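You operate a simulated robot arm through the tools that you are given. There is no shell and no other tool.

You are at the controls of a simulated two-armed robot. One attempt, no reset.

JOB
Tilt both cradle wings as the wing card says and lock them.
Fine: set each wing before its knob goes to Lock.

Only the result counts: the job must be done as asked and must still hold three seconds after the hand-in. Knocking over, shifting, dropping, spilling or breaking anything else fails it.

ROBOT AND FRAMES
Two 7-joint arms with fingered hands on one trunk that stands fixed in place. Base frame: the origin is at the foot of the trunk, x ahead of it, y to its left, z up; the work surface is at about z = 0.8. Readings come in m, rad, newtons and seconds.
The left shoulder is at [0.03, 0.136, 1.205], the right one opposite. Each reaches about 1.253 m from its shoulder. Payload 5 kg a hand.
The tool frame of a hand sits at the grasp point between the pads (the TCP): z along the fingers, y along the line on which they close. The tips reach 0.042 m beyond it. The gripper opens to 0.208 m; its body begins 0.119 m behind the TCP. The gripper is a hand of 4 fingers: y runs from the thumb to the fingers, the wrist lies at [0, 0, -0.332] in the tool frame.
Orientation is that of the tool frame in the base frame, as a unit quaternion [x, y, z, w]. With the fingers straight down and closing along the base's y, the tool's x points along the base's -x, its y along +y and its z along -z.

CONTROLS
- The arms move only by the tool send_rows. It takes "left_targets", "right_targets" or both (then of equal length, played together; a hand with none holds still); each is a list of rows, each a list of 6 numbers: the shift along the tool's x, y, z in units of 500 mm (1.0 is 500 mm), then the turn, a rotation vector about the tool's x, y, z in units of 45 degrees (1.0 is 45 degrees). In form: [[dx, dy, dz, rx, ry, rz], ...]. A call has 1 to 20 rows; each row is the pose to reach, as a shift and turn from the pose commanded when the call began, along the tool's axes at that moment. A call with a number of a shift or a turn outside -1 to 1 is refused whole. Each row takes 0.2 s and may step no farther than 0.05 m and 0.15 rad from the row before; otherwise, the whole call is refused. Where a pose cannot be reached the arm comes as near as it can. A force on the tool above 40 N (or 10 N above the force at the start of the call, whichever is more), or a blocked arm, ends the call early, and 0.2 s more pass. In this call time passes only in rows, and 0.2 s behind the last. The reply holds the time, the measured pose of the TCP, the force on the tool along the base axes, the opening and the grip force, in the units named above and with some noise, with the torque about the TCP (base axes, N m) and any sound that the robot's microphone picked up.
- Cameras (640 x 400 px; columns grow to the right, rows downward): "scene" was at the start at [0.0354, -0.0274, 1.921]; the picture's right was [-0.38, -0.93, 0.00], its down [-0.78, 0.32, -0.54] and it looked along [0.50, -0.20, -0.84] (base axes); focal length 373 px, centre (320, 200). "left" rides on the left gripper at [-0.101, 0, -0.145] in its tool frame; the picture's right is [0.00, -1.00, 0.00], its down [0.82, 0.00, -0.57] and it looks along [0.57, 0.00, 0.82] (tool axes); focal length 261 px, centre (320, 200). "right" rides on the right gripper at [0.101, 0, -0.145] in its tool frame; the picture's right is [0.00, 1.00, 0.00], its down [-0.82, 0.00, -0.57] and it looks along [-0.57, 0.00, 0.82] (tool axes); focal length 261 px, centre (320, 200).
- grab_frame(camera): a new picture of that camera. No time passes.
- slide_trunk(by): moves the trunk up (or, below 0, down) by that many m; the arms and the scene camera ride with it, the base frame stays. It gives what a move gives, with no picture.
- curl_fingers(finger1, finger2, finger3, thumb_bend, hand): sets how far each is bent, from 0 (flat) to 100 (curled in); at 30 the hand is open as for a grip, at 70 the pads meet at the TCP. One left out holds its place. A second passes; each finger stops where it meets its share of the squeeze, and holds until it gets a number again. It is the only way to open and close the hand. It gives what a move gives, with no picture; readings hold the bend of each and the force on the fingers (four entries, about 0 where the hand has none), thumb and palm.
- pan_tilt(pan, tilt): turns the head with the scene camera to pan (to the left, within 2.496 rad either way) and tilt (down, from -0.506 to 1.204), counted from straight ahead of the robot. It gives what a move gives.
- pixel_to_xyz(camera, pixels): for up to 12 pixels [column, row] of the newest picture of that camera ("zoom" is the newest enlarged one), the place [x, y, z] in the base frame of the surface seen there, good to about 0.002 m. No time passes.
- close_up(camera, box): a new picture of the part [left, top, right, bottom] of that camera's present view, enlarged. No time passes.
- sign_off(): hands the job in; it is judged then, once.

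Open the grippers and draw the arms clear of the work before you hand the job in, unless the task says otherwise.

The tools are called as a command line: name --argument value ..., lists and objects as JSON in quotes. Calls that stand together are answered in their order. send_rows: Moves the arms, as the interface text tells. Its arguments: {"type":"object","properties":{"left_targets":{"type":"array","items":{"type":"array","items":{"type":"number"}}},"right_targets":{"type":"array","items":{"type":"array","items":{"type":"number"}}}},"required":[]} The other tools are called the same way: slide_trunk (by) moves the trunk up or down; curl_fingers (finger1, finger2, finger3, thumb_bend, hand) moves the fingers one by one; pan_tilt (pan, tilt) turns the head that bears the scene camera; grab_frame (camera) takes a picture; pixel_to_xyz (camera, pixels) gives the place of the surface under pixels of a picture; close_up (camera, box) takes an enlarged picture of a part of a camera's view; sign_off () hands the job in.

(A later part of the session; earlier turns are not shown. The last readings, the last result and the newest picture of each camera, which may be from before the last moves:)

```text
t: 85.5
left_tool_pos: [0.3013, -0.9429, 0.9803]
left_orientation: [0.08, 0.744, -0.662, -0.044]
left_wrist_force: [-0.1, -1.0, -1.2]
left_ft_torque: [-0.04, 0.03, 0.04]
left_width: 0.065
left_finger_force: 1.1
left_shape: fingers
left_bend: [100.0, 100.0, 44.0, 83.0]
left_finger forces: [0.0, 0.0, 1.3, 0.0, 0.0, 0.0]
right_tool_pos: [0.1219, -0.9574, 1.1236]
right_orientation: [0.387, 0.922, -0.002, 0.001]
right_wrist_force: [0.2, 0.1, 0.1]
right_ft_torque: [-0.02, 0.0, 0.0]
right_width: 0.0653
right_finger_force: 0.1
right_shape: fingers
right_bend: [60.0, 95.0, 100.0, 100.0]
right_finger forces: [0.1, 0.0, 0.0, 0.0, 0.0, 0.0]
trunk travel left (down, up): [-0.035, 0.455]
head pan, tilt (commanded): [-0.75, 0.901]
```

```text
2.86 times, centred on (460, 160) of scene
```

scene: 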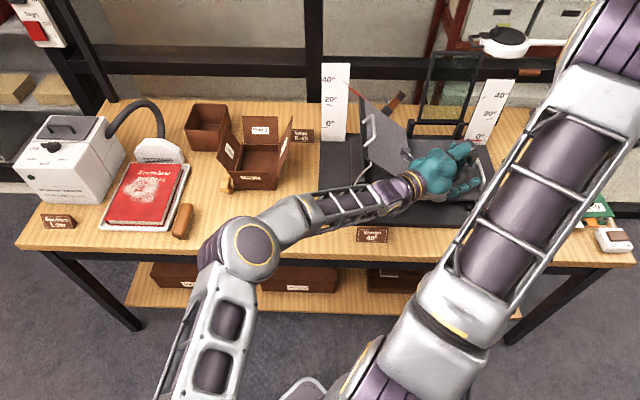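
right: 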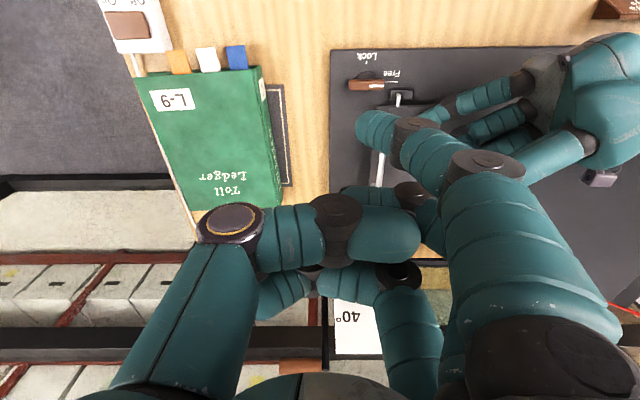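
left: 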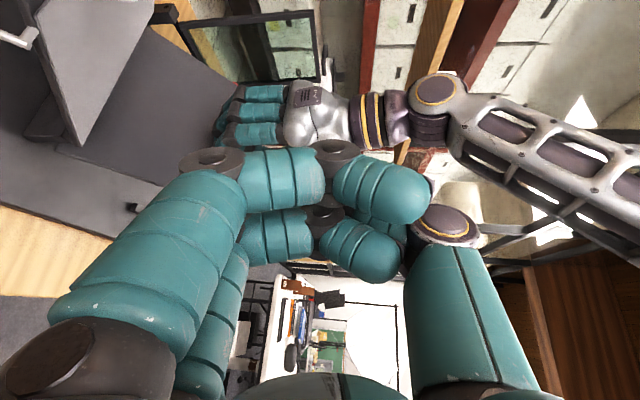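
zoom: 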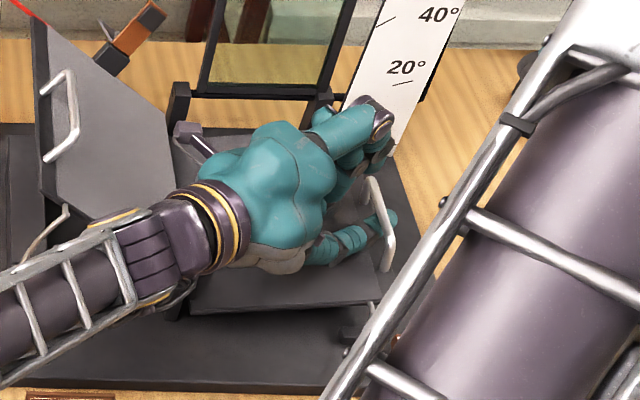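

The wing follows with only about 1 N on the finger. I continue along the arc to about 25°.

send_rows --left_targets '[[-0.005, -0.0162, -0.0083, 0, 0, 0], [-0.0102, -0.0324, -0.0166, 0, 0, 0], [-0.0159, -0.0475, -0.0257, 0, 0, 0], [-0.0216, -0.0626, -0.0348, 0, 0, 0], [-0.0282, -0.0767, -0.0453, 0, 0, 0], [-0.0348, -0.0908, -0.0558, 0, 0, 0]]'

close_up --camera "scene" --box '[400, 90, 520, 230]'

grab_frame --camera "right"

```text
t: 86.9
left_tool_pos: [0.322, -0.9228, 1.0299]
left_orientation: [0.081, 0.744, -0.662, -0.045]
left_wrist_force: [-0.1, -0.2, -0.6]
left_ft_torque: [0.0, 0.01, 0.01]
left_width: 0.0652
left_finger_force: 0.7
left_shape: fingers
left_bend: [100.0, 100.0, 44.0, 83.0]
left_finger forces: [0.0, 0.0, 1.1, 0.0, 0.0, 0.0]
right_tool_pos: [0.1227, -0.9562, 1.1246]
right_orientation: [0.387, 0.922, -0.002, 0.001]
right_wrist_force: [0.2, 0.2, 1.1]
right_ft_torque: [-0.03, 0.01, 0.0]
right_width: 0.0654
right_finger_force: 0.0
right_shape: fingers
right_bend: [60.0, 95.0, 100.0, 100.0]
right_finger forces: [0.0, 0.0, 0.0, 0.1, 0.1, 0.0]
trunk travel left (down, up): [-0.035, 0.455]
head pan, tilt (commanded): [-0.75, 0.901]
```

```text
2.86 times, centred on (460, 160) of scene
```

zoom: 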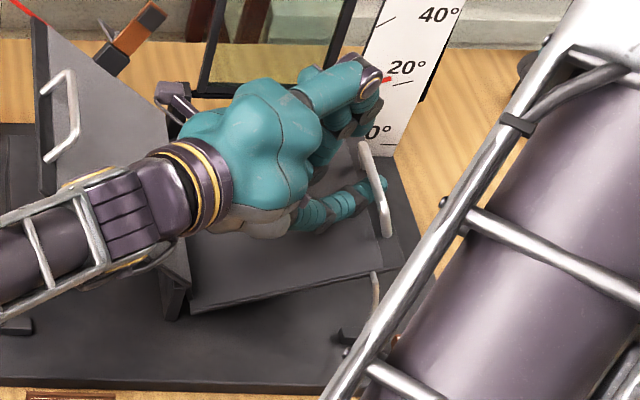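

```text
taken
```

right: 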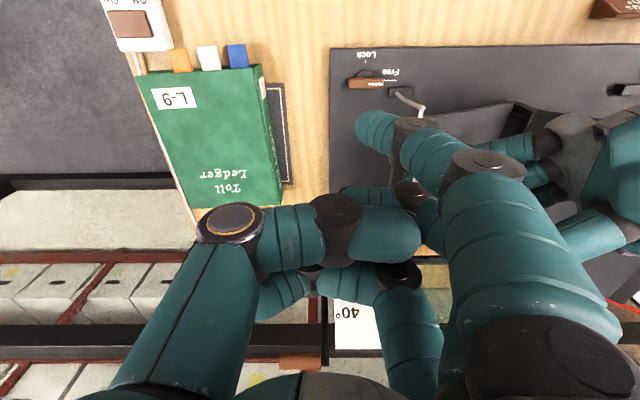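

The pointer's red tip shows just above the 20° tick. I continue to about 35°.

send_rows --left_targets '[[-0.0073, -0.0132, -0.0113, 0, 0, 0], [-0.0146, -0.0264, -0.0226, 0, 0, 0], [-0.0225, -0.038, -0.0348, 0, 0, 0], [-0.0304, -0.0496, -0.047, 0, 0, 0]]'

close_up --camera "scene" --box '[400, 80, 520, 220]'

```text
t: 87.9
left_tool_pos: [0.3394, -0.9058, 1.0574]
left_orientation: [0.08, 0.744, -0.662, -0.045]
left_wrist_force: [-0.8, 0.1, -1.6]
left_ft_torque: [0.0, -0.01, -0.02]
left_width: 0.0652
left_finger_force: 0.6
left_shape: fingers
left_bend: [100.0, 100.0, 44.0, 83.0]
left_finger forces: [0.0, 0.1, 1.2, 0.0, 0.0, 0.0]
right_tool_pos: [0.1216, -0.9563, 1.1237]
right_orientation: [0.387, 0.922, -0.002, 0.0]
right_wrist_force: [1.0, 0.2, 0.3]
right_ft_torque: [-0.01, 0.0, -0.01]
right_width: 0.0655
right_finger_force: 0.0
right_shape: fingers
right_bend: [60.0, 95.0, 100.0, 100.0]
right_finger forces: [0.0, 0.1, 0.0, 0.0, 0.0, 0.0]
trunk travel left (down, up): [-0.035, 0.455]
head pan, tilt (commanded): [-0.75, 0.901]
```

```text
2.86 times, centred on (460, 150) of scene
```

zoom: 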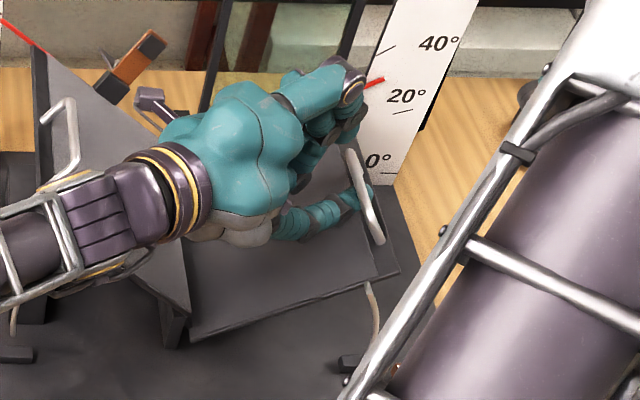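

The wing follows smoothly. I measure pointer and tick to see the angle.

pixel_to_xyz --camera "zoom" --pixels '[[382, 78], [376, 81], [370, 85], [380, 53], [387, 49], [394, 45], [200, 330], [300, 307], [390, 277], [250, 300], [330, 280], [370, 262]]'

```text
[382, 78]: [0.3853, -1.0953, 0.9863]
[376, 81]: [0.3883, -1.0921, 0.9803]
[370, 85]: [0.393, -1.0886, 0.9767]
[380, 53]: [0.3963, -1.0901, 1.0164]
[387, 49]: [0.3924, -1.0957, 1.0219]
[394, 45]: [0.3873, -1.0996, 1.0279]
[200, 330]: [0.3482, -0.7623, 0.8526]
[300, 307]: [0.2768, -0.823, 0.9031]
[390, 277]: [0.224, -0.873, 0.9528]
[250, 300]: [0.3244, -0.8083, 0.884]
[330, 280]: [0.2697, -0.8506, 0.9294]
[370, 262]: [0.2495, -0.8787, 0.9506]
```

The pointer reads about 33°. I raise it a further 7° along the arc.

send_rows --left_targets '[[-0.0064, -0.0081, -0.0097, 0, 0, 0], [-0.0127, -0.0162, -0.0193, 0, 0, 0], [-0.019, -0.0243, -0.029, 0, 0, 0], [-0.0254, -0.0324, -0.0386, 0, 0, 0]]'

close_up --camera "scene" --box '[400, 80, 520, 220]'

close_up --camera "scene" --box '[465, 80, 505, 120]'

```text
t: 88.9
left_tool_pos: [0.354, -0.89, 1.0763]
left_orientation: [0.081, 0.743, -0.663, -0.045]
left_wrist_force: [-1.0, -1.2, -2.0]
left_ft_torque: [-0.03, -0.01, 0.02]
left_width: 0.065
left_finger_force: 0.4
left_shape: fingers
left_bend: [100.0, 100.0, 44.0, 83.0]
left_finger forces: [0.1, 0.0, 1.2, 0.0, 0.1, 0.0]
right_tool_pos: [0.1232, -0.956, 1.1247]
right_orientation: [0.387, 0.922, -0.001, 0.0]
right_wrist_force: [-0.3, 0.4, 0.1]
right_ft_torque: [0.03, -0.02, -0.03]
right_width: 0.0655
right_finger_force: 0.0
right_shape: fingers
right_bend: [60.0, 95.0, 100.0, 100.0]
right_finger forces: [0.0, 0.0, 0.0, 0.0, 0.0, 0.0]
trunk travel left (down, up): [-0.035, 0.455]
head pan, tilt (commanded): [-0.75, 0.901]
```

```text
2.86 times, centred on (460, 150) of scene
```

zoom: 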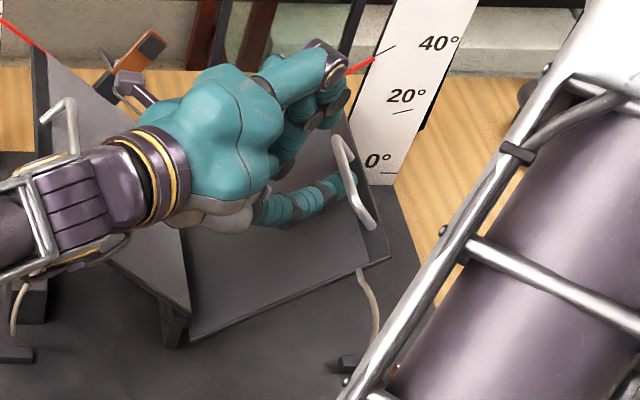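

```text
10.00 times, centred on (485, 100) of scene
```

zoom: 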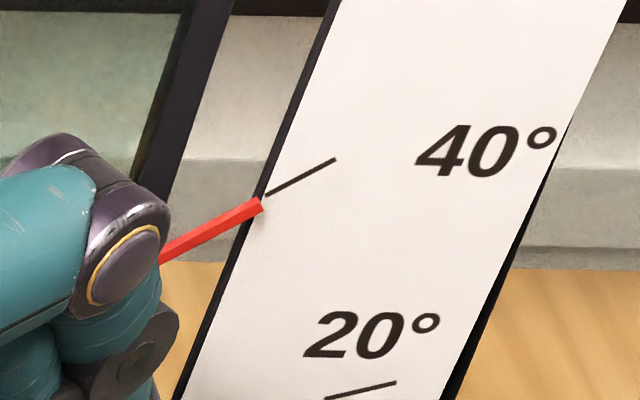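

The pointer now nearly meets the 40° tick. I measure pointer, tick and the wing's surface.

pixel_to_xyz --camera "zoom" --pixels '[[258, 205], [245, 212], [230, 221], [215, 229], [200, 238], [185, 246], [270, 193], [285, 185], [300, 177], [315, 170], [330, 161]]'

pixel_to_xyz --camera "scene" --pixels '[[413, 208], [425, 205], [437, 200], [450, 195], [462, 190], [470, 186], [420, 195], [432, 190], [445, 186], [455, 180], [416, 212], [463, 183]]'

```text
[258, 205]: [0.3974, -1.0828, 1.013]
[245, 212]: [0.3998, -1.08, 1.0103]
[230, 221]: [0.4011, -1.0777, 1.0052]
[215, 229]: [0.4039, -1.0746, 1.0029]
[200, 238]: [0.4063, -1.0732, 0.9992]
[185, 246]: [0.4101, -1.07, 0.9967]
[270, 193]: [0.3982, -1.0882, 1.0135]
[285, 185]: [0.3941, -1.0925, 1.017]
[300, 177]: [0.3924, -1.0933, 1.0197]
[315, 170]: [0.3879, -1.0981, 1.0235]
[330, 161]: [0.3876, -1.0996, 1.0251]
```

```text
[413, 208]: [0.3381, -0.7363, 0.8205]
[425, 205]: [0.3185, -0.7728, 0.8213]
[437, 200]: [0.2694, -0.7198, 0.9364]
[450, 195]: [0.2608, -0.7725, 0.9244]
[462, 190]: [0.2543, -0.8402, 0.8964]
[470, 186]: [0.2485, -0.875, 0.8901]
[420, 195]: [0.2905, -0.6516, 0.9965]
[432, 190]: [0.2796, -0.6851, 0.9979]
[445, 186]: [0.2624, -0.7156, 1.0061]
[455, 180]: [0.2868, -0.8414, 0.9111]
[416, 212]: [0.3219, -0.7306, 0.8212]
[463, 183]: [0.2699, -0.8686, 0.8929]
```

The pointer is at about 40.1° by the ticks. I cross-check with the wing's visible surface in a fresh enlargement.

close_up --camera "scene" --box '[410, 150, 480, 220]'

```text
5.71 times, centred on (445, 185) of scene
```

zoom: 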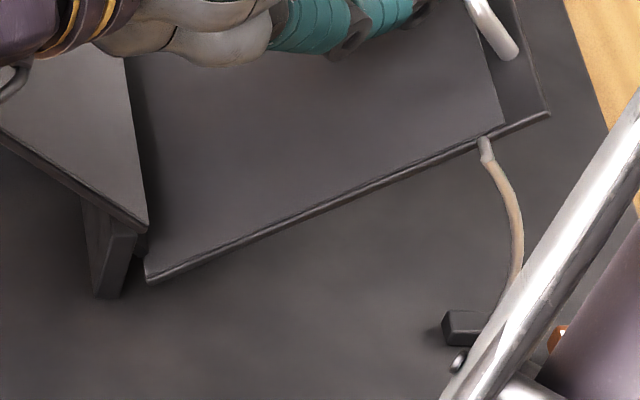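

pixel_to_xyz --camera "zoom" --pixels '[[160, 245], [200, 225], [250, 205], [300, 185], [350, 165], [400, 145], [450, 125], [490, 115], [160, 120], [240, 120], [320, 110], [430, 80]]'

pixel_to_xyz --camera "zoom" --pixels '[[155, 200], [190, 190], [240, 175], [290, 160], [340, 140], [390, 120], [440, 100], [480, 90], [200, 150], [280, 135], [360, 110], [470, 60]]'

```text
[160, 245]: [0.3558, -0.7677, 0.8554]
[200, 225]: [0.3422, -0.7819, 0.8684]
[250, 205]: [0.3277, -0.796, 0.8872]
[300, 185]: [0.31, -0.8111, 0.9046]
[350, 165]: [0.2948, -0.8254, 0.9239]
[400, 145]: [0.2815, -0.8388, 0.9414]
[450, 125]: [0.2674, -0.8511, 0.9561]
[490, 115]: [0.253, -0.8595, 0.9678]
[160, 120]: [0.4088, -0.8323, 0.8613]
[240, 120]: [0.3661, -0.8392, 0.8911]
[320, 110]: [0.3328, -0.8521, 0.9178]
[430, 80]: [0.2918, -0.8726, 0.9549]
```

```text
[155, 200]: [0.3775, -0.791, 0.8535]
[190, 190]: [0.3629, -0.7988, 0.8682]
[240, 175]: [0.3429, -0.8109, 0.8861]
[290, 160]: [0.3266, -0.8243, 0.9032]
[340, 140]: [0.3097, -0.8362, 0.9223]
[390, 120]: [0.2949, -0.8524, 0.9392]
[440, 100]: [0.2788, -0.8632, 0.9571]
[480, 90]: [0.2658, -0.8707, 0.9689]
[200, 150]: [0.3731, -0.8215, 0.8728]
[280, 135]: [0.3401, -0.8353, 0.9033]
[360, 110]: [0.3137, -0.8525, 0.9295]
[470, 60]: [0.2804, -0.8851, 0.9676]
```

The surface regression gives 40.15°, so the right wing is set and held by the left finger with about 2 N. Now I look with the right camera for the right knob and measure it and my right finger 1's tip.

grab_frame --camera "right"

close_up --camera "right" --box '[320, 40, 440, 160]'

```text
taken
```

right: 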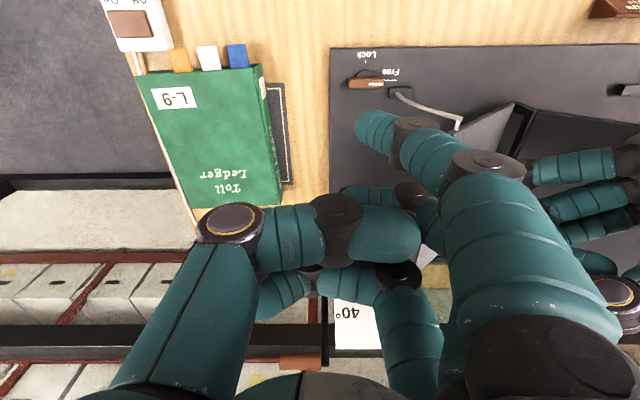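

```text
3.33 times, centred on (380, 100) of right
```

zoom: 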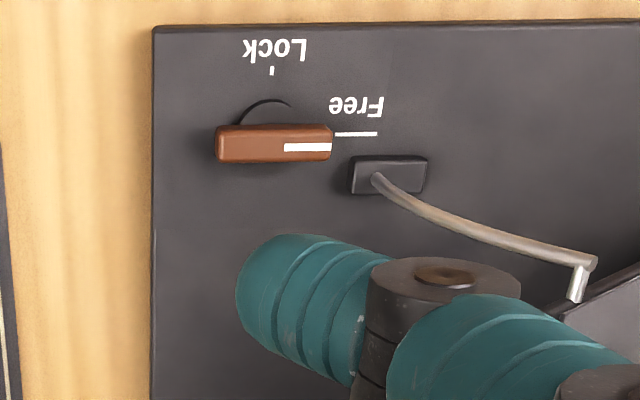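

I measure the lever's corners and the finger tip.

pixel_to_xyz --camera "zoom" --pixels '[[222, 132], [222, 153], [328, 132], [328, 153], [275, 130], [275, 155], [275, 143], [240, 290], [255, 255], [262, 330], [300, 245], [310, 360]]'

```text
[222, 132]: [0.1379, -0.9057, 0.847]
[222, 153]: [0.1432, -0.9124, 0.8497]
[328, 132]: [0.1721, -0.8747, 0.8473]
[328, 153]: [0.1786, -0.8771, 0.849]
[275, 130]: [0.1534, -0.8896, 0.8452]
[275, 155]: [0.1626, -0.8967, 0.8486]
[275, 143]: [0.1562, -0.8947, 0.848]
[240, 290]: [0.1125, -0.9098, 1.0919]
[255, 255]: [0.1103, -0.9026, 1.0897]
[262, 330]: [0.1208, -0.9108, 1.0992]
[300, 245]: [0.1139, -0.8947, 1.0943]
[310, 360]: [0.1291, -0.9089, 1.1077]
```

The lever's centre is at U≈0.519, V≈0.743, top z 0.848. I straighten right finger 1 slightly so that its tip points more downward, then measure again.

curl_fingers --hand "right" --finger1 50 --finger2 100 --finger3 100 --thumb_bend 100

grab_frame --camera "right"

close_up --camera "right" --box '[320, 60, 480, 200]'

```text
t: 89.9
left_tool_pos: [0.3544, -0.8899, 1.076]
left_orientation: [0.08, 0.743, -0.663, -0.045]
left_wrist_force: [0.3, -0.5, -1.7]
left_ft_torque: [-0.01, -0.03, 0.0]
left_width: 0.065
left_finger_force: 0.7
left_shape: fingers
left_bend: [100.0, 100.0, 44.0, 83.0]
left_finger forces: [0.1, 0.1, 1.5, 0.0, 0.0, 0.1]
right_tool_pos: [0.1229, -0.9555, 1.1244]
right_orientation: [0.386, 0.922, -0.002, 0.0]
right_wrist_force: [0.0, 0.1, -0.5]
right_ft_torque: [0.0, 0.02, -0.02]
right_width: 0.0707
right_finger_force: 0.0
right_shape: fingers
right_bend: [50.0, 95.0, 100.0, 100.0]
right_finger forces: [0.0, 0.0, 0.0, 0.1, 0.1, 0.0]
trunk travel left (down, up): [-0.035, 0.455]
head pan, tilt (commanded): [-0.75, 0.901]
```

```text
taken
```

right: 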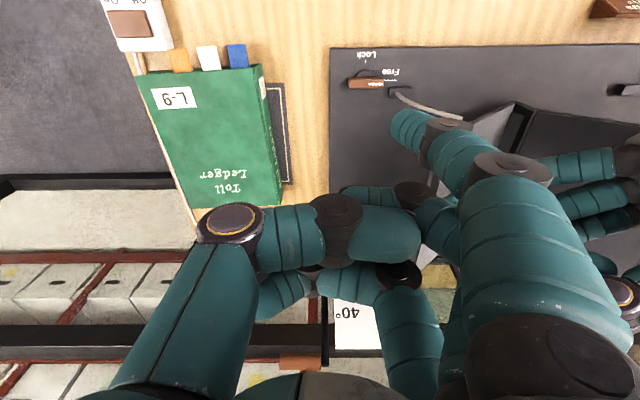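

```text
2.86 times, centred on (400, 130) of right
```

zoom: 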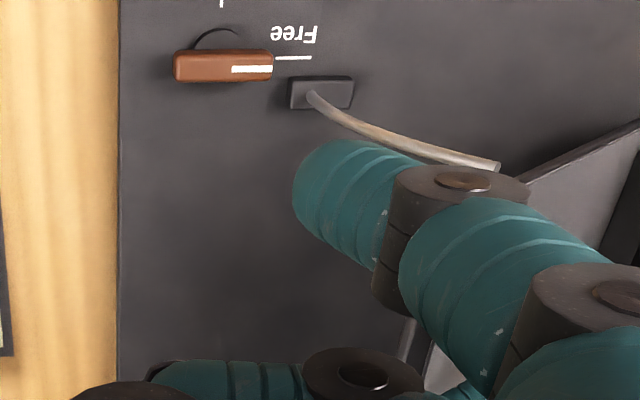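

pixel_to_xyz --camera "zoom" --pixels '[[297, 190], [303, 215], [320, 150], [345, 145], [325, 235], [350, 250], [380, 155], [430, 180], [455, 215], [440, 300], [230, 375], [360, 370]]'

```text
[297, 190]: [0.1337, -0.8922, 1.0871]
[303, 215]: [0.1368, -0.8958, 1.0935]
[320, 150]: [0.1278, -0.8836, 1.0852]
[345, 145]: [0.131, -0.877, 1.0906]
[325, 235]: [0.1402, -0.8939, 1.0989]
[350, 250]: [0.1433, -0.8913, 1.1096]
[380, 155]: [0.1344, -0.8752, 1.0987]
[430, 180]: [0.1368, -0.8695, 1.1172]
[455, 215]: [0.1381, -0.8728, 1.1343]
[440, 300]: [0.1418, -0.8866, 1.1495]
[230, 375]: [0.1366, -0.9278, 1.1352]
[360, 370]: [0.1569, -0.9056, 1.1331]
```

At bend 50 the tip sits at about U=0.526, V=0.7255, z≈1.08 while the TCP is at (0.589, 0.7625, 1.124). I shift it to in front of the lever's right arm and descend 22 cm.

send_rows --right_targets '[[0.019, -0.018, 0.0, 0, 0, 0], [0.019, -0.018, 0.09, 0, 0, 0], [0.019, -0.018, 0.18, 0, 0, 0], [0.019, -0.018, 0.27, 0, 0, 0], [0.019, -0.018, 0.36, 0, 0, 0], [0.019, -0.018, 0.43, 0, 0, 0]]'

grab_frame --camera "right"

grab_frame --camera "scene"

```text
t: 91.3
left_tool_pos: [0.3539, -0.8908, 1.0756]
left_orientation: [0.08, 0.743, -0.663, -0.045]
left_wrist_force: [-0.3, -1.6, -1.8]
left_ft_torque: [0.0, -0.06, -0.01]
left_width: 0.0651
left_finger_force: 1.2
left_shape: fingers
left_bend: [100.0, 100.0, 44.0, 83.0]
left_finger forces: [0.0, 0.0, 1.1, 0.1, 0.0, 0.1]
right_tool_pos: [0.1096, -0.9572, 0.9079]
right_orientation: [0.386, 0.922, -0.002, 0.002]
right_wrist_force: [-0.1, -0.8, 0.4]
right_ft_torque: [0.05, -0.02, -0.02]
right_width: 0.0708
right_finger_force: 0.2
right_shape: fingers
right_bend: [50.0, 95.0, 100.0, 100.0]
right_finger forces: [0.0, 0.1, 0.0, 0.0, 0.1, 0.0]
trunk travel left (down, up): [-0.035, 0.455]
head pan, tilt (commanded): [-0.75, 0.901]
```

```text
taken
```

right: 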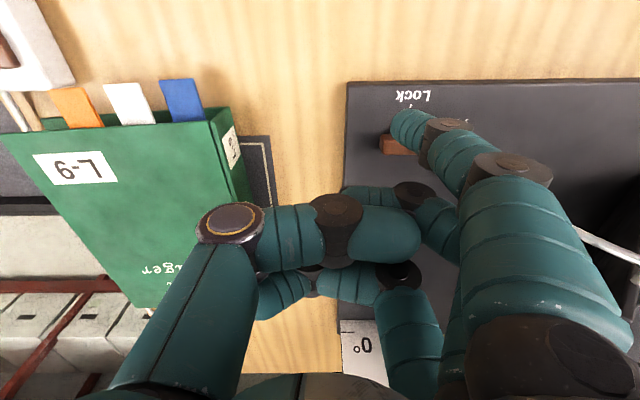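

```text
taken
```

scene: 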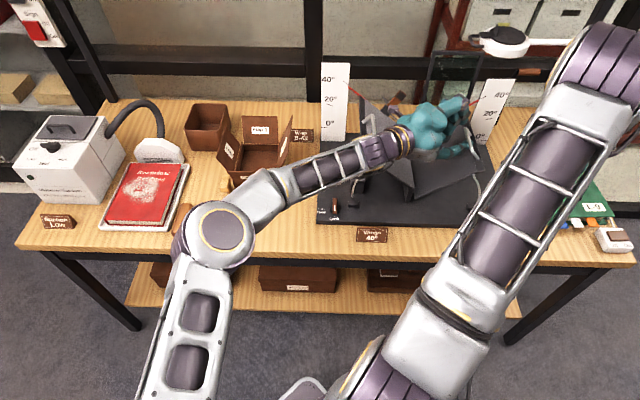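

The fingertip at (405,125) is just in front of the lever, whose right part shows at (395,145). I zoom in and measure.

close_up --camera "right" --box '[350, 80, 470, 190]'

```text
3.64 times, centred on (410, 135) of right
```

zoom: 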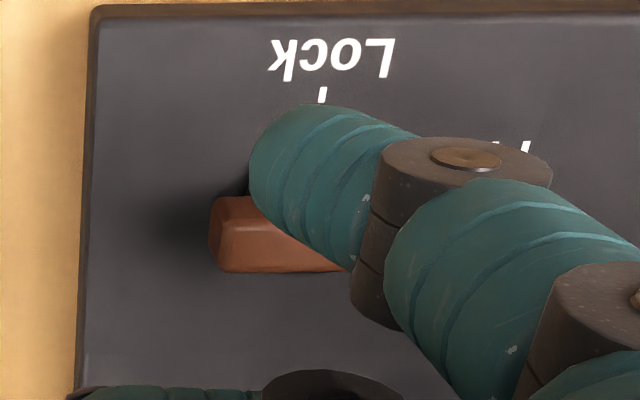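

pixel_to_xyz --camera "zoom" --pixels '[[253, 170], [258, 190], [270, 130], [300, 112], [285, 225], [310, 240], [340, 115], [222, 210], [225, 262], [260, 262], [245, 230], [322, 92]]'

```text
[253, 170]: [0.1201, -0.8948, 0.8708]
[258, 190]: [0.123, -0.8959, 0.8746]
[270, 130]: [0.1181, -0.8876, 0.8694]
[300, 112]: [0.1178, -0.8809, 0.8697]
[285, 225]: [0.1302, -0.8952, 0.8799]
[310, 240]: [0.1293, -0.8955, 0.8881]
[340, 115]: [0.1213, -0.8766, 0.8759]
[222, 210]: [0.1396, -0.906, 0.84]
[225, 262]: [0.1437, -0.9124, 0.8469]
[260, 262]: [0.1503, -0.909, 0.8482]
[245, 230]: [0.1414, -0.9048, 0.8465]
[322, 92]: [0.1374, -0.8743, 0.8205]
```

The tip centre is at U≈0.536, V≈0.717, 8 mm in front of the lever. I lower it 2.8 cm beside the lever.

send_rows --right_targets '[[0, 0, 0.028, 0, 0, 0], [0, 0, 0.056, 0, 0, 0]]'

close_up --camera "right" --box '[350, 80, 470, 190]'

```text
t: 91.9
left_tool_pos: [0.3535, -0.8903, 1.0756]
left_orientation: [0.08, 0.743, -0.663, -0.044]
left_wrist_force: [0.0, -0.3, -1.6]
left_ft_torque: [0.0, -0.03, 0.01]
left_width: 0.0651
left_finger_force: 0.5
left_shape: fingers
left_bend: [100.0, 100.0, 44.0, 83.0]
left_finger forces: [0.0, 0.0, 1.1, 0.0, 0.1, 0.0]
right_tool_pos: [0.1098, -0.9575, 0.8804]
right_orientation: [0.386, 0.922, -0.002, 0.001]
right_wrist_force: [0.0, 0.3, -0.9]
right_ft_torque: [0.01, -0.01, 0.0]
right_width: 0.0709
right_finger_force: 0.0
right_shape: fingers
right_bend: [50.0, 95.0, 100.0, 100.0]
right_finger forces: [0.0, 0.0, 0.1, 0.0, 0.1, 0.0]
trunk travel left (down, up): [-0.035, 0.455]
head pan, tilt (commanded): [-0.75, 0.901]
```

```text
3.64 times, centred on (410, 135) of right
```

zoom: 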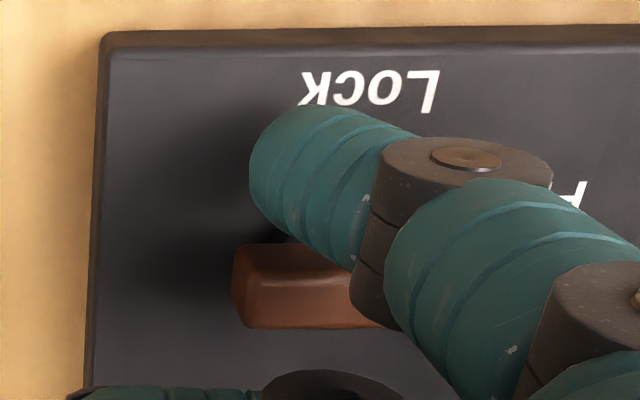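

No contact yet; the finger stands in front of the lever's right arm. I push it along the arc through the first half of the turn.

send_rows --right_targets '[[-0.0055, 0.001, 0, 0, 0, 0], [-0.011, 0.002, 0, 0, 0, 0], [-0.0158, -0.0028, 0, 0, 0, 0], [-0.0206, -0.0076, 0, 0, 0, 0], [-0.0265, -0.011, 0, 0, 0, 0], [-0.0324, -0.0144, 0, 0, 0, 0], [-0.039, -0.016, 0, 0, 0, 0], [-0.0456, -0.0176, 0, 0, 0, 0]]'

close_up --camera "right" --box '[350, 80, 470, 190]'

close_up --camera "scene" --box '[465, 80, 505, 120]'

```text
t: 93.7
left_tool_pos: [0.3544, -0.891, 1.0759]
left_orientation: [0.08, 0.744, -0.662, -0.044]
left_wrist_force: [-0.5, 0.4, -2.2]
left_ft_torque: [-0.02, -0.03, -0.02]
left_width: 0.0649
left_finger_force: 0.7
left_shape: fingers
left_bend: [100.0, 100.0, 44.0, 83.0]
left_finger forces: [0.0, 0.0, 1.2, 0.0, 0.1, 0.1]
right_tool_pos: [0.1192, -0.9802, 0.8801]
right_orientation: [0.387, 0.922, -0.003, 0.001]
right_wrist_force: [0.3, -0.2, 0.5]
right_ft_torque: [-0.03, 0.03, 0.02]
right_width: 0.0709
right_finger_force: 0.5
right_shape: fingers
right_bend: [50.0, 95.0, 100.0, 100.0]
right_finger forces: [0.6, 0.0, 0.1, 0.0, 0.0, 0.0]
trunk travel left (down, up): [-0.035, 0.455]
head pan, tilt (commanded): [-0.75, 0.901]
```

```text
3.64 times, centred on (410, 135) of right
```

zoom: 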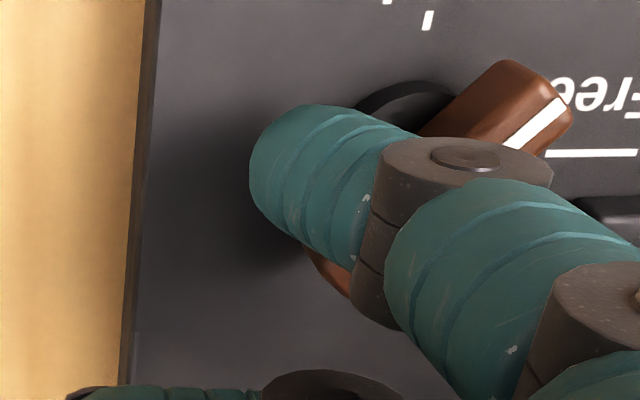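

```text
10.00 times, centred on (485, 100) of scene
```

zoom: 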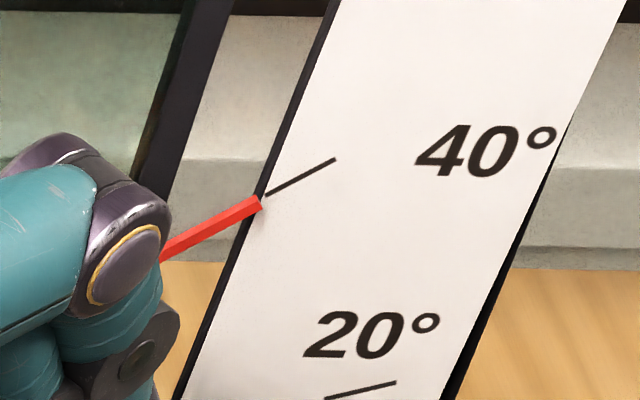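

The lever has turned about 40° and the wing's pointer is unchanged. I continue the push to near 90°.

send_rows --right_targets '[[-0.0068, 0.0, 0, 0, 0, 0], [-0.0136, 0.0, 0, 0, 0, 0], [-0.0202, 0.0019, 0, 0, 0, 0], [-0.0268, 0.0038, 0, 0, 0, 0], [-0.0326, 0.0072, 0, 0, 0, 0], [-0.0384, 0.0106, 0, 0, 0, 0]]'

close_up --camera "right" --box '[350, 60, 490, 190]'

```text
t: 95.1
left_tool_pos: [0.3538, -0.89, 1.0767]
left_orientation: [0.08, 0.743, -0.663, -0.044]
left_wrist_force: [0.3, -0.4, -2.0]
left_ft_torque: [0.01, -0.07, 0.03]
left_width: 0.0653
left_finger_force: 0.9
left_shape: fingers
left_bend: [100.0, 100.0, 44.0, 83.0]
left_finger forces: [0.0, 0.0, 1.3, 0.0, 0.0, 0.0]
right_tool_pos: [0.1357, -0.9887, 0.8816]
right_orientation: [0.387, 0.922, -0.002, 0.0]
right_wrist_force: [-2.0, -0.8, 0.6]
right_ft_torque: [0.0, 0.04, 0.13]
right_width: 0.0701
right_finger_force: 1.3
right_shape: fingers
right_bend: [51.0, 95.0, 100.0, 100.0]
right_finger forces: [2.5, 0.0, 0.0, 0.0, 0.0, 0.0]
trunk travel left (down, up): [-0.035, 0.455]
head pan, tilt (commanded): [-0.75, 0.901]
```

```text
3.08 times, centred on (420, 125) of right
```

zoom: 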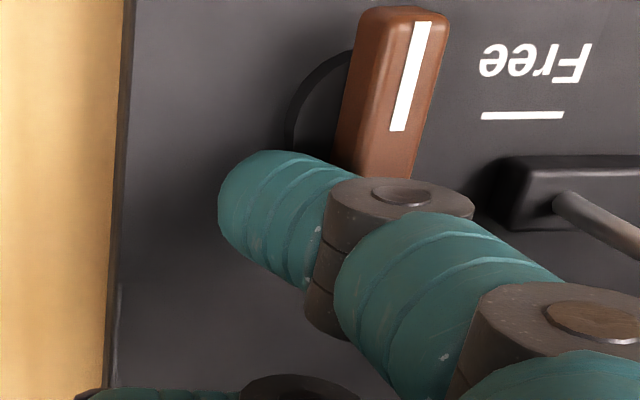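

The lever is close to Lock; I measure its direction from the white line's ends.

pixel_to_xyz --camera "zoom" --pixels '[[400, 127], [411, 75], [421, 27], [370, 150], [390, 20], [410, 165], [432, 20], [355, 155], [365, 30], [385, 100]]'

```text
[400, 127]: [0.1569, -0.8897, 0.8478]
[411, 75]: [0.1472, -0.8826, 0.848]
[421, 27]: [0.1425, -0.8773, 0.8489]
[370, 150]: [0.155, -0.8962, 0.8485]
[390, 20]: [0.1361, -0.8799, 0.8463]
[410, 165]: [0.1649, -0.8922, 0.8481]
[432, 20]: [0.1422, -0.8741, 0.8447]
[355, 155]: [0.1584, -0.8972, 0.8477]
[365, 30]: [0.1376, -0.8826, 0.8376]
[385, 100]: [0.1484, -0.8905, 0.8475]
```

The lever now points within a few degrees of Lock. I back the finger off to the right and up, and look at the knob from above.

send_rows --right_targets '[[0, -0.03, 0, 0, 0, 0], [0, -0.06, 0, 0, 0, 0], [0, -0.06, -0.08, 0, 0, 0], [0, -0.06, -0.16, 0, 0, 0], [0, -0.06, -0.24, 0, 0, 0]]'

grab_frame --camera "right"

close_up --camera "right" --box '[340, 40, 460, 150]'

```text
t: 96.3
left_tool_pos: [0.3529, -0.889, 1.0763]
left_orientation: [0.08, 0.743, -0.663, -0.045]
left_wrist_force: [0.7, 0.3, -0.3]
left_ft_torque: [0.04, -0.06, 0.06]
left_width: 0.065
left_finger_force: 0.6
left_shape: fingers
left_bend: [100.0, 100.0, 44.0, 83.0]
left_finger forces: [0.0, 0.0, 1.4, 0.0, 0.1, 0.0]
right_tool_pos: [0.1152, -1.0088, 1.0022]
right_orientation: [0.387, 0.922, -0.002, 0.001]
right_wrist_force: [0.1, 0.2, -0.7]
right_ft_torque: [-0.12, 0.01, -0.01]
right_width: 0.071
right_finger_force: 0.1
right_shape: fingers
right_bend: [50.0, 95.0, 100.0, 100.0]
right_finger forces: [0.0, 0.0, 0.0, 0.0, 0.1, 0.0]
trunk travel left (down, up): [-0.035, 0.455]
head pan, tilt (commanded): [-0.75, 0.901]
```

```text
taken
```

right: 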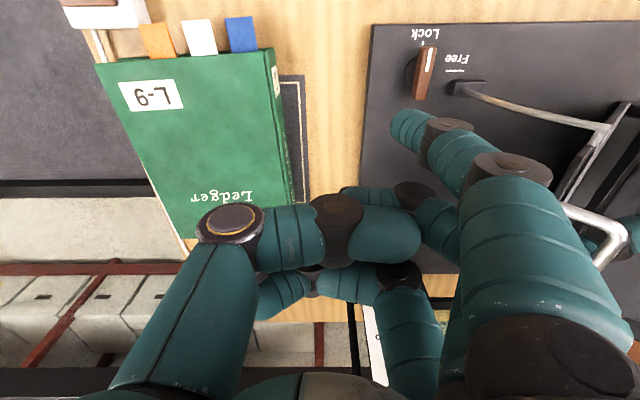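

```text
3.64 times, centred on (400, 95) of right
```

zoom: 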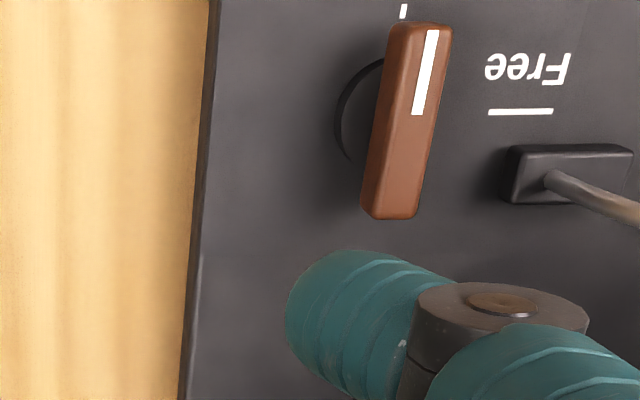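

The lever lies along the Lock direction (its lean in the picture matches the table's perspective lines). I lower the left finger 5 mm off the bar to test whether the lock holds the wing.

send_rows --left_targets '[[0.0004, 0.0099, 0.0012, 0, 0, 0]]'

close_up --camera "scene" --box '[465, 80, 505, 120]'

close_up --camera "scene" --box '[400, 80, 520, 220]'

```text
t: 96.7
left_tool_pos: [0.3539, -0.8908, 1.07]
left_orientation: [0.08, 0.744, -0.662, -0.044]
left_wrist_force: [0.5, 0.0, 0.0]
left_ft_torque: [0.03, -0.03, -0.01]
left_width: 0.0649
left_finger_force: 0.1
left_shape: fingers
left_bend: [100.0, 100.0, 45.0, 83.0]
left_finger forces: [0.1, 0.0, 0.0, 0.0, 0.0, 0.1]
right_tool_pos: [0.1158, -1.0088, 1.0025]
right_orientation: [0.388, 0.922, -0.002, 0.0]
right_wrist_force: [0.3, -0.2, 0.0]
right_ft_torque: [-0.01, 0.02, 0.0]
right_width: 0.0709
right_finger_force: 0.0
right_shape: fingers
right_bend: [50.0, 95.0, 100.0, 100.0]
right_finger forces: [0.0, 0.0, 0.0, 0.1, 0.0, 0.0]
trunk travel left (down, up): [-0.035, 0.455]
head pan, tilt (commanded): [-0.75, 0.901]
```

```text
10.00 times, centred on (485, 100) of scene
```

zoom: 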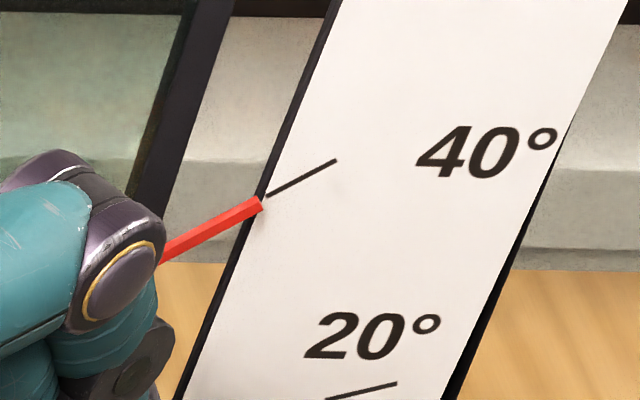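

```text
2.86 times, centred on (460, 150) of scene
```

zoom: 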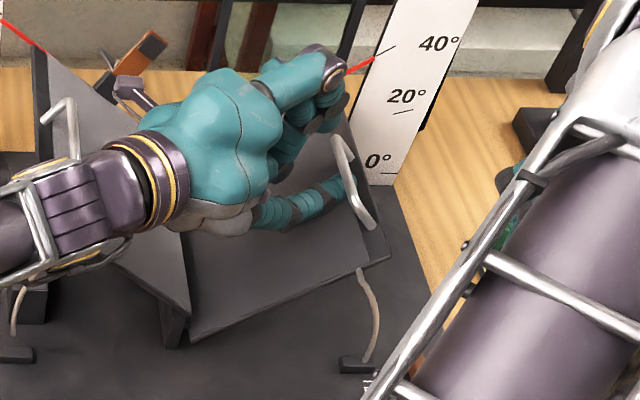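

With no load on the finger (0 N) the pointer still meets the 40° tick, so the lock holds. I withdraw the finger 3 cm out from under the bar, then raise the left hand.

send_rows --left_targets '[[0.001, 0.0025, -0.021, 0, 0, 0], [0.002, 0.005, -0.042, 0, 0, 0], [0.0032, 0.008, -0.068, 0, 0, 0]]'

close_up --camera "scene" --box '[400, 80, 520, 220]'

```text
t: 97.5
left_tool_pos: [0.3597, -0.8568, 1.0726]
left_orientation: [0.079, 0.744, -0.662, -0.044]
left_wrist_force: [0.1, 0.6, -0.3]
left_ft_torque: [-0.02, 0.02, 0.02]
left_width: 0.0651
left_finger_force: 0.0
left_shape: fingers
left_bend: [100.0, 100.0, 45.0, 83.0]
left_finger forces: [0.0, 0.0, 0.1, 0.0, 0.1, 0.0]
right_tool_pos: [0.1157, -1.0081, 1.0031]
right_orientation: [0.387, 0.922, -0.002, 0.001]
right_wrist_force: [0.4, 1.4, 1.0]
right_ft_torque: [0.01, 0.03, -0.01]
right_width: 0.0708
right_finger_force: 0.2
right_shape: fingers
right_bend: [50.0, 95.0, 100.0, 100.0]
right_finger forces: [0.0, 0.1, 0.0, 0.0, 0.0, 0.1]
trunk travel left (down, up): [-0.035, 0.455]
head pan, tilt (commanded): [-0.75, 0.901]
```

```text
2.86 times, centred on (460, 150) of scene
```

zoom: 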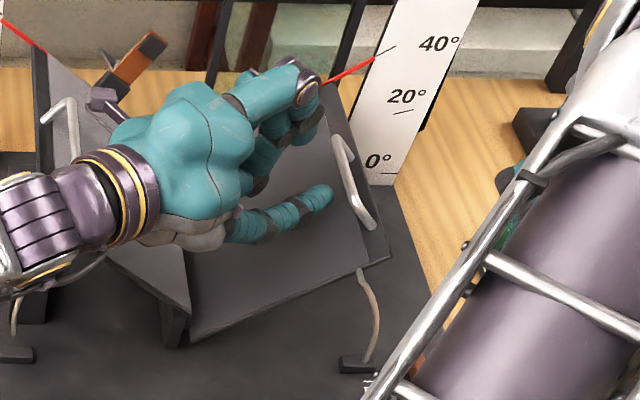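

The finger is clear of the bar and the wing stays put. I raise the left hand straight up 16 cm.

send_rows --left_targets '[[-0.0033, -0.079, -0.0096, 0, 0, 0], [-0.0066, -0.158, -0.0192, 0, 0, 0], [-0.0098, -0.238, -0.0288, 0, 0, 0], [-0.013, -0.317, -0.0383, 0, 0, 0]]'

grab_frame --camera "scene"

grab_frame --camera "left"

```text
t: 98.5
left_tool_pos: [0.3574, -0.8568, 1.2305]
left_orientation: [0.08, 0.743, -0.663, -0.045]
left_wrist_force: [-1.5, 0.6, -2.8]
left_ft_torque: [-0.31, 0.05, 0.12]
left_width: 0.0652
left_finger_force: 0.0
left_shape: fingers
left_bend: [100.0, 100.0, 45.0, 83.0]
left_finger forces: [0.0, 0.0, 0.0, 0.1, 0.0, 0.0]
right_tool_pos: [0.1143, -1.01, 1.0031]
right_orientation: [0.386, 0.923, -0.002, 0.0]
right_wrist_force: [-1.0, 0.4, 0.4]
right_ft_torque: [-0.06, -0.12, 0.01]
right_width: 0.0709
right_finger_force: 0.0
right_shape: fingers
right_bend: [50.0, 95.0, 100.0, 100.0]
right_finger forces: [0.1, 0.0, 0.1, 0.0, 0.1, 0.1]
trunk travel left (down, up): [-0.035, 0.455]
head pan, tilt (commanded): [-0.75, 0.901]
```

```text
taken
```

scene: 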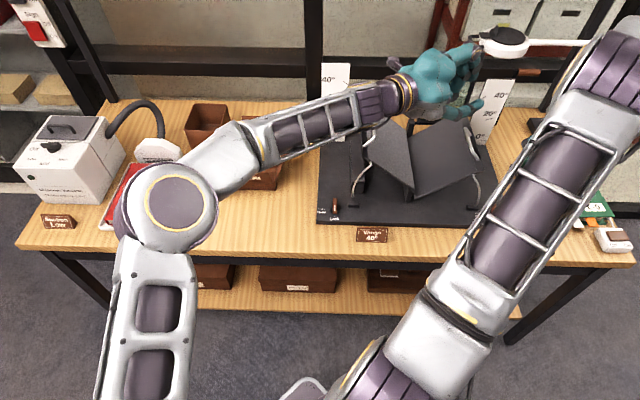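

```text
taken
```

left: 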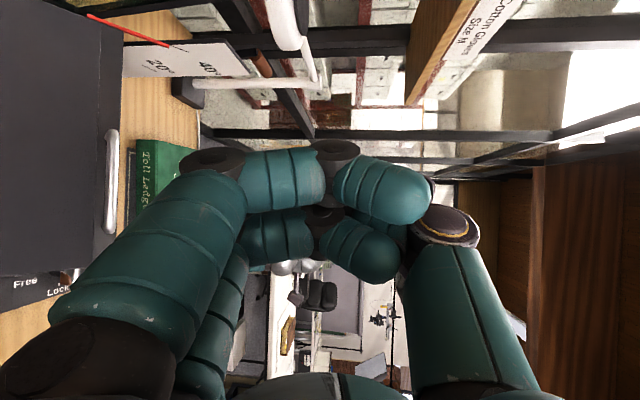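

Both wings stand in a V, and the left hand is well clear (lamp head is 20 cm farther back). I draw the left hand back to the left and raise the right hand away.

send_rows --left_targets '[[-0.0033, -0.0175, -0.092, 0, 0, 0], [-0.0067, -0.035, -0.184, 0, 0, 0], [-0.01, -0.0526, -0.277, 0, 0, 0], [-0.0134, -0.07, -0.369, 0, 0, 0], [-0.0167, -0.0877, -0.461, 0, 0, 0], [-0.02, -0.105, -0.554, 0, 0, 0], [-0.0234, -0.1228, -0.646, 0, 0, 0]]' --right_targets '[[0, 0, -0.05, 0, 0, 0], [0, 0, -0.1, 0, 0, 0], [0, 0, -0.16, 0, 0, 0], [0, 0, -0.22, 0, 0, 0], [0, 0, -0.28, 0, 0, 0], [0, 0, -0.34, 0, 0, 0], [0, 0, -0.4, 0, 0, 0]]'

grab_frame --camera "scene"

grab_frame --camera "right"

```text
t: 100.1
left_tool_pos: [0.4202, -0.5484, 1.3308]
left_orientation: [0.08, 0.743, -0.663, -0.044]
left_wrist_force: [0.1, 1.2, 0.8]
left_ft_torque: [0.01, -0.01, 0.09]
left_width: 0.065
left_finger_force: 0.1
left_shape: fingers
left_bend: [100.0, 100.0, 45.0, 83.0]
left_finger forces: [0.0, 0.0, 0.0, 0.0, 0.0, 0.0]
right_tool_pos: [0.1137, -1.0061, 1.2078]
right_orientation: [0.388, 0.922, -0.004, 0.002]
right_wrist_force: [0.2, 1.0, 1.5]
right_ft_torque: [-0.17, -0.09, 0.02]
right_width: 0.0707
right_finger_force: 0.1
right_shape: fingers
right_bend: [50.0, 95.0, 100.0, 100.0]
right_finger forces: [0.0, 0.1, 0.1, 0.0, 0.0, 0.0]
trunk travel left (down, up): [-0.035, 0.455]
head pan, tilt (commanded): [-0.75, 0.901]
```

```text
taken
```

scene: 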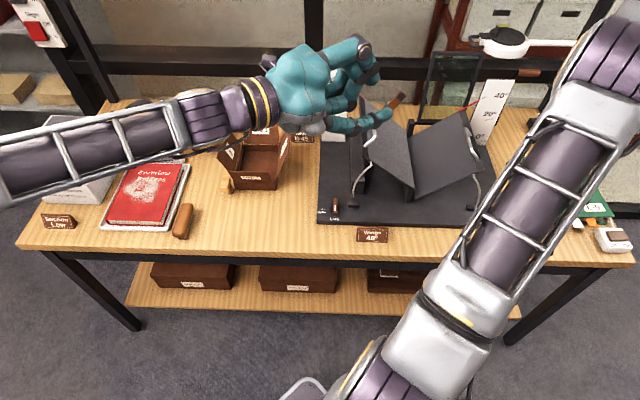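

```text
taken
```

right: 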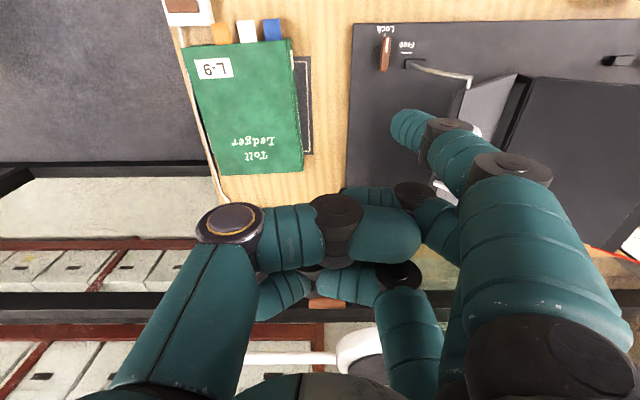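

Everything is in place. I retract the left arm farther left and the right arm back toward the robot.

send_rows --left_targets '[[-0.022, -0.008, -0.0926, 0, 0, 0], [-0.044, -0.016, -0.185, 0, 0, 0], [-0.066, -0.024, -0.278, 0, 0, 0], [-0.089, -0.033, -0.37, 0, 0, 0], [-0.111, -0.041, -0.463, 0, 0, 0], [-0.133, -0.049, -0.555, 0, 0, 0], [-0.155, -0.057, -0.648, 0, 0, 0]]' --right_targets '[[0.06, 0, -0.03, 0, 0, 0], [0.12, 0, -0.06, 0, 0, 0], [0.18, 0, -0.09, 0, 0, 0], [0.24, 0, -0.12, 0, 0, 0], [0.3, 0, -0.15, 0, 0, 0], [0.36, 0, -0.18, 0, 0, 0], [0.42, 0, -0.2, 0, 0, 0]]'

curl_fingers --hand "left" --finger1 30 --finger2 30 --finger3 30 --thumb_bend 30

curl_fingers --hand "right" --finger1 30 --finger2 30 --finger3 30 --thumb_bend 30

grab_frame --camera "scene"

```text
t: 101.7
left_tool_pos: [0.5511, -0.2476, 1.4013]
left_orientation: [0.08, 0.743, -0.663, -0.045]
left_wrist_force: [-0.3, 1.7, -0.5]
left_ft_torque: [0.04, -0.03, 0.11]
left_width: 0.0651
left_finger_force: 0.1
left_shape: fingers
left_bend: [100.0, 100.0, 45.0, 83.0]
left_finger forces: [0.0, 0.0, 0.0, 0.0, 0.0, 0.0]
right_tool_pos: [-0.0337, -0.8537, 1.3055]
right_orientation: [0.386, 0.922, -0.003, 0.002]
right_wrist_force: [0.4, 1.3, 1.2]
right_ft_torque: [-0.23, -0.07, 0.05]
right_width: 0.0708
right_finger_force: 0.0
right_shape: fingers
right_bend: [50.0, 95.0, 100.0, 100.0]
right_finger forces: [0.0, 0.0, 0.1, 0.0, 0.0, 0.0]
trunk travel left (down, up): [-0.035, 0.455]
head pan, tilt (commanded): [-0.75, 0.901]
```

```text
t: 102.7
left_tool_pos: [0.5522, -0.2506, 1.3988]
left_orientation: [0.08, 0.744, -0.662, -0.044]
left_wrist_force: [-0.4, -0.3, 0.2]
left_ft_torque: [-0.01, 0.01, 0.0]
left_width: 0.2232
left_finger_force: 0.2
left_shape: fingers
left_bend: [30.0, 30.0, 30.0, 30.0]
left_finger forces: [0.0, 0.0, 0.0, 0.0, 0.0, 0.1]
right_tool_pos: [-0.033, -0.8563, 1.3029]
right_orientation: [0.386, 0.922, -0.002, 0.002]
right_wrist_force: [0.1, -0.1, 0.5]
right_ft_torque: [0.01, 0.01, 0.01]
right_width: 0.0709
right_finger_force: 0.0
right_shape: fingers
right_bend: [50.0, 95.0, 100.0, 100.0]
right_finger forces: [0.1, 0.1, 0.1, 0.0, 0.1, 0.0]
trunk travel left (down, up): [-0.035, 0.455]
head pan, tilt (commanded): [-0.75, 0.901]
```

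```text
t: 103.7
left_tool_pos: [0.5517, -0.2507, 1.3989]
left_orientation: [0.081, 0.743, -0.662, -0.044]
left_wrist_force: [-0.2, -0.3, 0.1]
left_ft_torque: [-0.02, 0.0, -0.02]
left_width: 0.2233
left_finger_force: 0.1
left_shape: fingers
left_bend: [30.0, 30.0, 30.0, 30.0]
left_finger forces: [0.1, 0.0, 0.0, 0.0, 0.0, 0.0]
right_tool_pos: [-0.0323, -0.8581, 1.3034]
right_orientation: [0.387, 0.922, -0.002, 0.001]
right_wrist_force: [-0.5, 0.5, 0.1]
right_ft_torque: [0.06, -0.02, -0.02]
right_width: 0.2232
right_finger_force: 0.0
right_shape: fingers
right_bend: [30.0, 30.0, 30.0, 30.0]
right_finger forces: [0.1, 0.1, 0.1, 0.1, 0.0, 0.1]
trunk travel left (down, up): [-0.035, 0.455]
head pan, tilt (commanded): [-0.75, 0.901]
```

```text
taken
```

scene: 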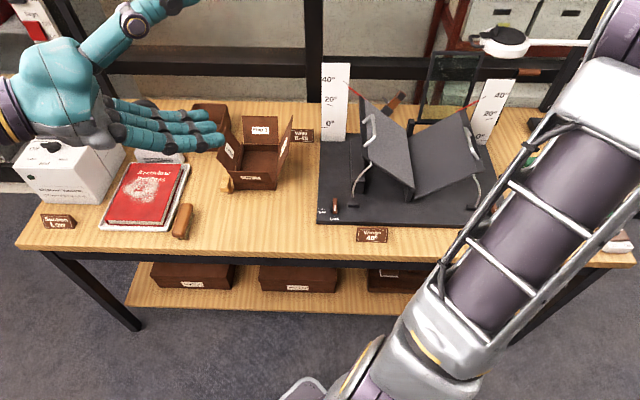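

Both hands are open and clear. I enlarge the cradle for a final reading of both pointers, knobs and wing surfaces.

close_up --camera "scene" --box '[310, 60, 520, 230]'

pixel_to_xyz --camera "scene" --pixels '[[375, 145], [385, 155], [395, 165], [405, 175], [410, 182], [380, 160], [415, 180], [425, 170], [437, 160], [450, 150], [462, 140], [470, 165]]'

pixel_to_xyz --camera "scene" --pixels '[[375, 125], [385, 137], [395, 150], [405, 160], [400, 155], [385, 150], [415, 160], [425, 150], [437, 140], [450, 130], [460, 122], [470, 155]]'

```text
2.35 times, centred on (415, 145) of scene
```

zoom: 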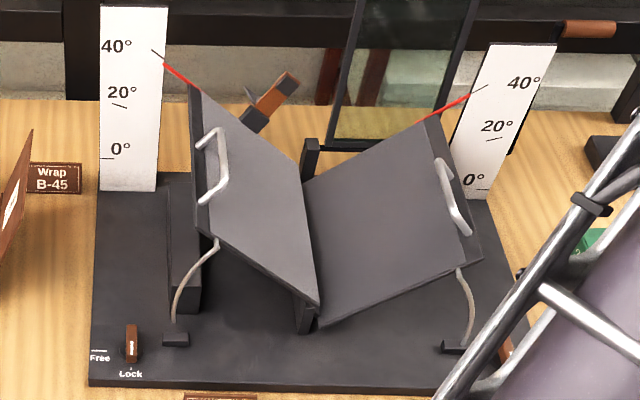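

```text
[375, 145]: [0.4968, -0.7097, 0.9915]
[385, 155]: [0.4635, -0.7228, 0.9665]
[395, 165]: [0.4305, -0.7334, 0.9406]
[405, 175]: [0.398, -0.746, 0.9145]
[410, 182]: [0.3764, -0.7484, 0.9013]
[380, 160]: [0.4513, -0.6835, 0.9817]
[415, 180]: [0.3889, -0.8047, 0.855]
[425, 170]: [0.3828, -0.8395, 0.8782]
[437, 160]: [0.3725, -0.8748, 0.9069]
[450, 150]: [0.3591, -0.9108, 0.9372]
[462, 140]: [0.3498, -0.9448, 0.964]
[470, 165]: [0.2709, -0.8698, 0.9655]
```

```text
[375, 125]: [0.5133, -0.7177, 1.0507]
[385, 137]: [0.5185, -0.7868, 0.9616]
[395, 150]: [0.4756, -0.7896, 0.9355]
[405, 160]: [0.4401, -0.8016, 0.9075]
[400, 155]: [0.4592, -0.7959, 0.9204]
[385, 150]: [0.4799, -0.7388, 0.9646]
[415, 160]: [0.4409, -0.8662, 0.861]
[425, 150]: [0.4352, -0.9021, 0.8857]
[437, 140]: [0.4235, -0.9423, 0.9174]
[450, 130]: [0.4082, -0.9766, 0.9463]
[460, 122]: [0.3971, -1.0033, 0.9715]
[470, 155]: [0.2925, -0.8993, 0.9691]
```

Both knobs point to Lock and both wings stand in their V. I take sharper close-ups of each pointer to check the angles more exactly.

close_up --camera "scene" --box '[340, 65, 380, 105]'

pixel_to_xyz --camera "zoom" --pixels '[[200, 200], [220, 210], [240, 220]]'

```text
10.00 times, centred on (360, 85) of scene
```

zoom: 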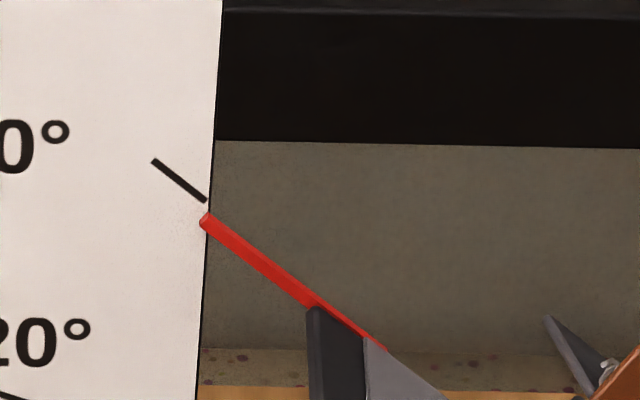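

```text
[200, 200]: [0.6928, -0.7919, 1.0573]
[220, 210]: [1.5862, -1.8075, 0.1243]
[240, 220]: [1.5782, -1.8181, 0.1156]
```

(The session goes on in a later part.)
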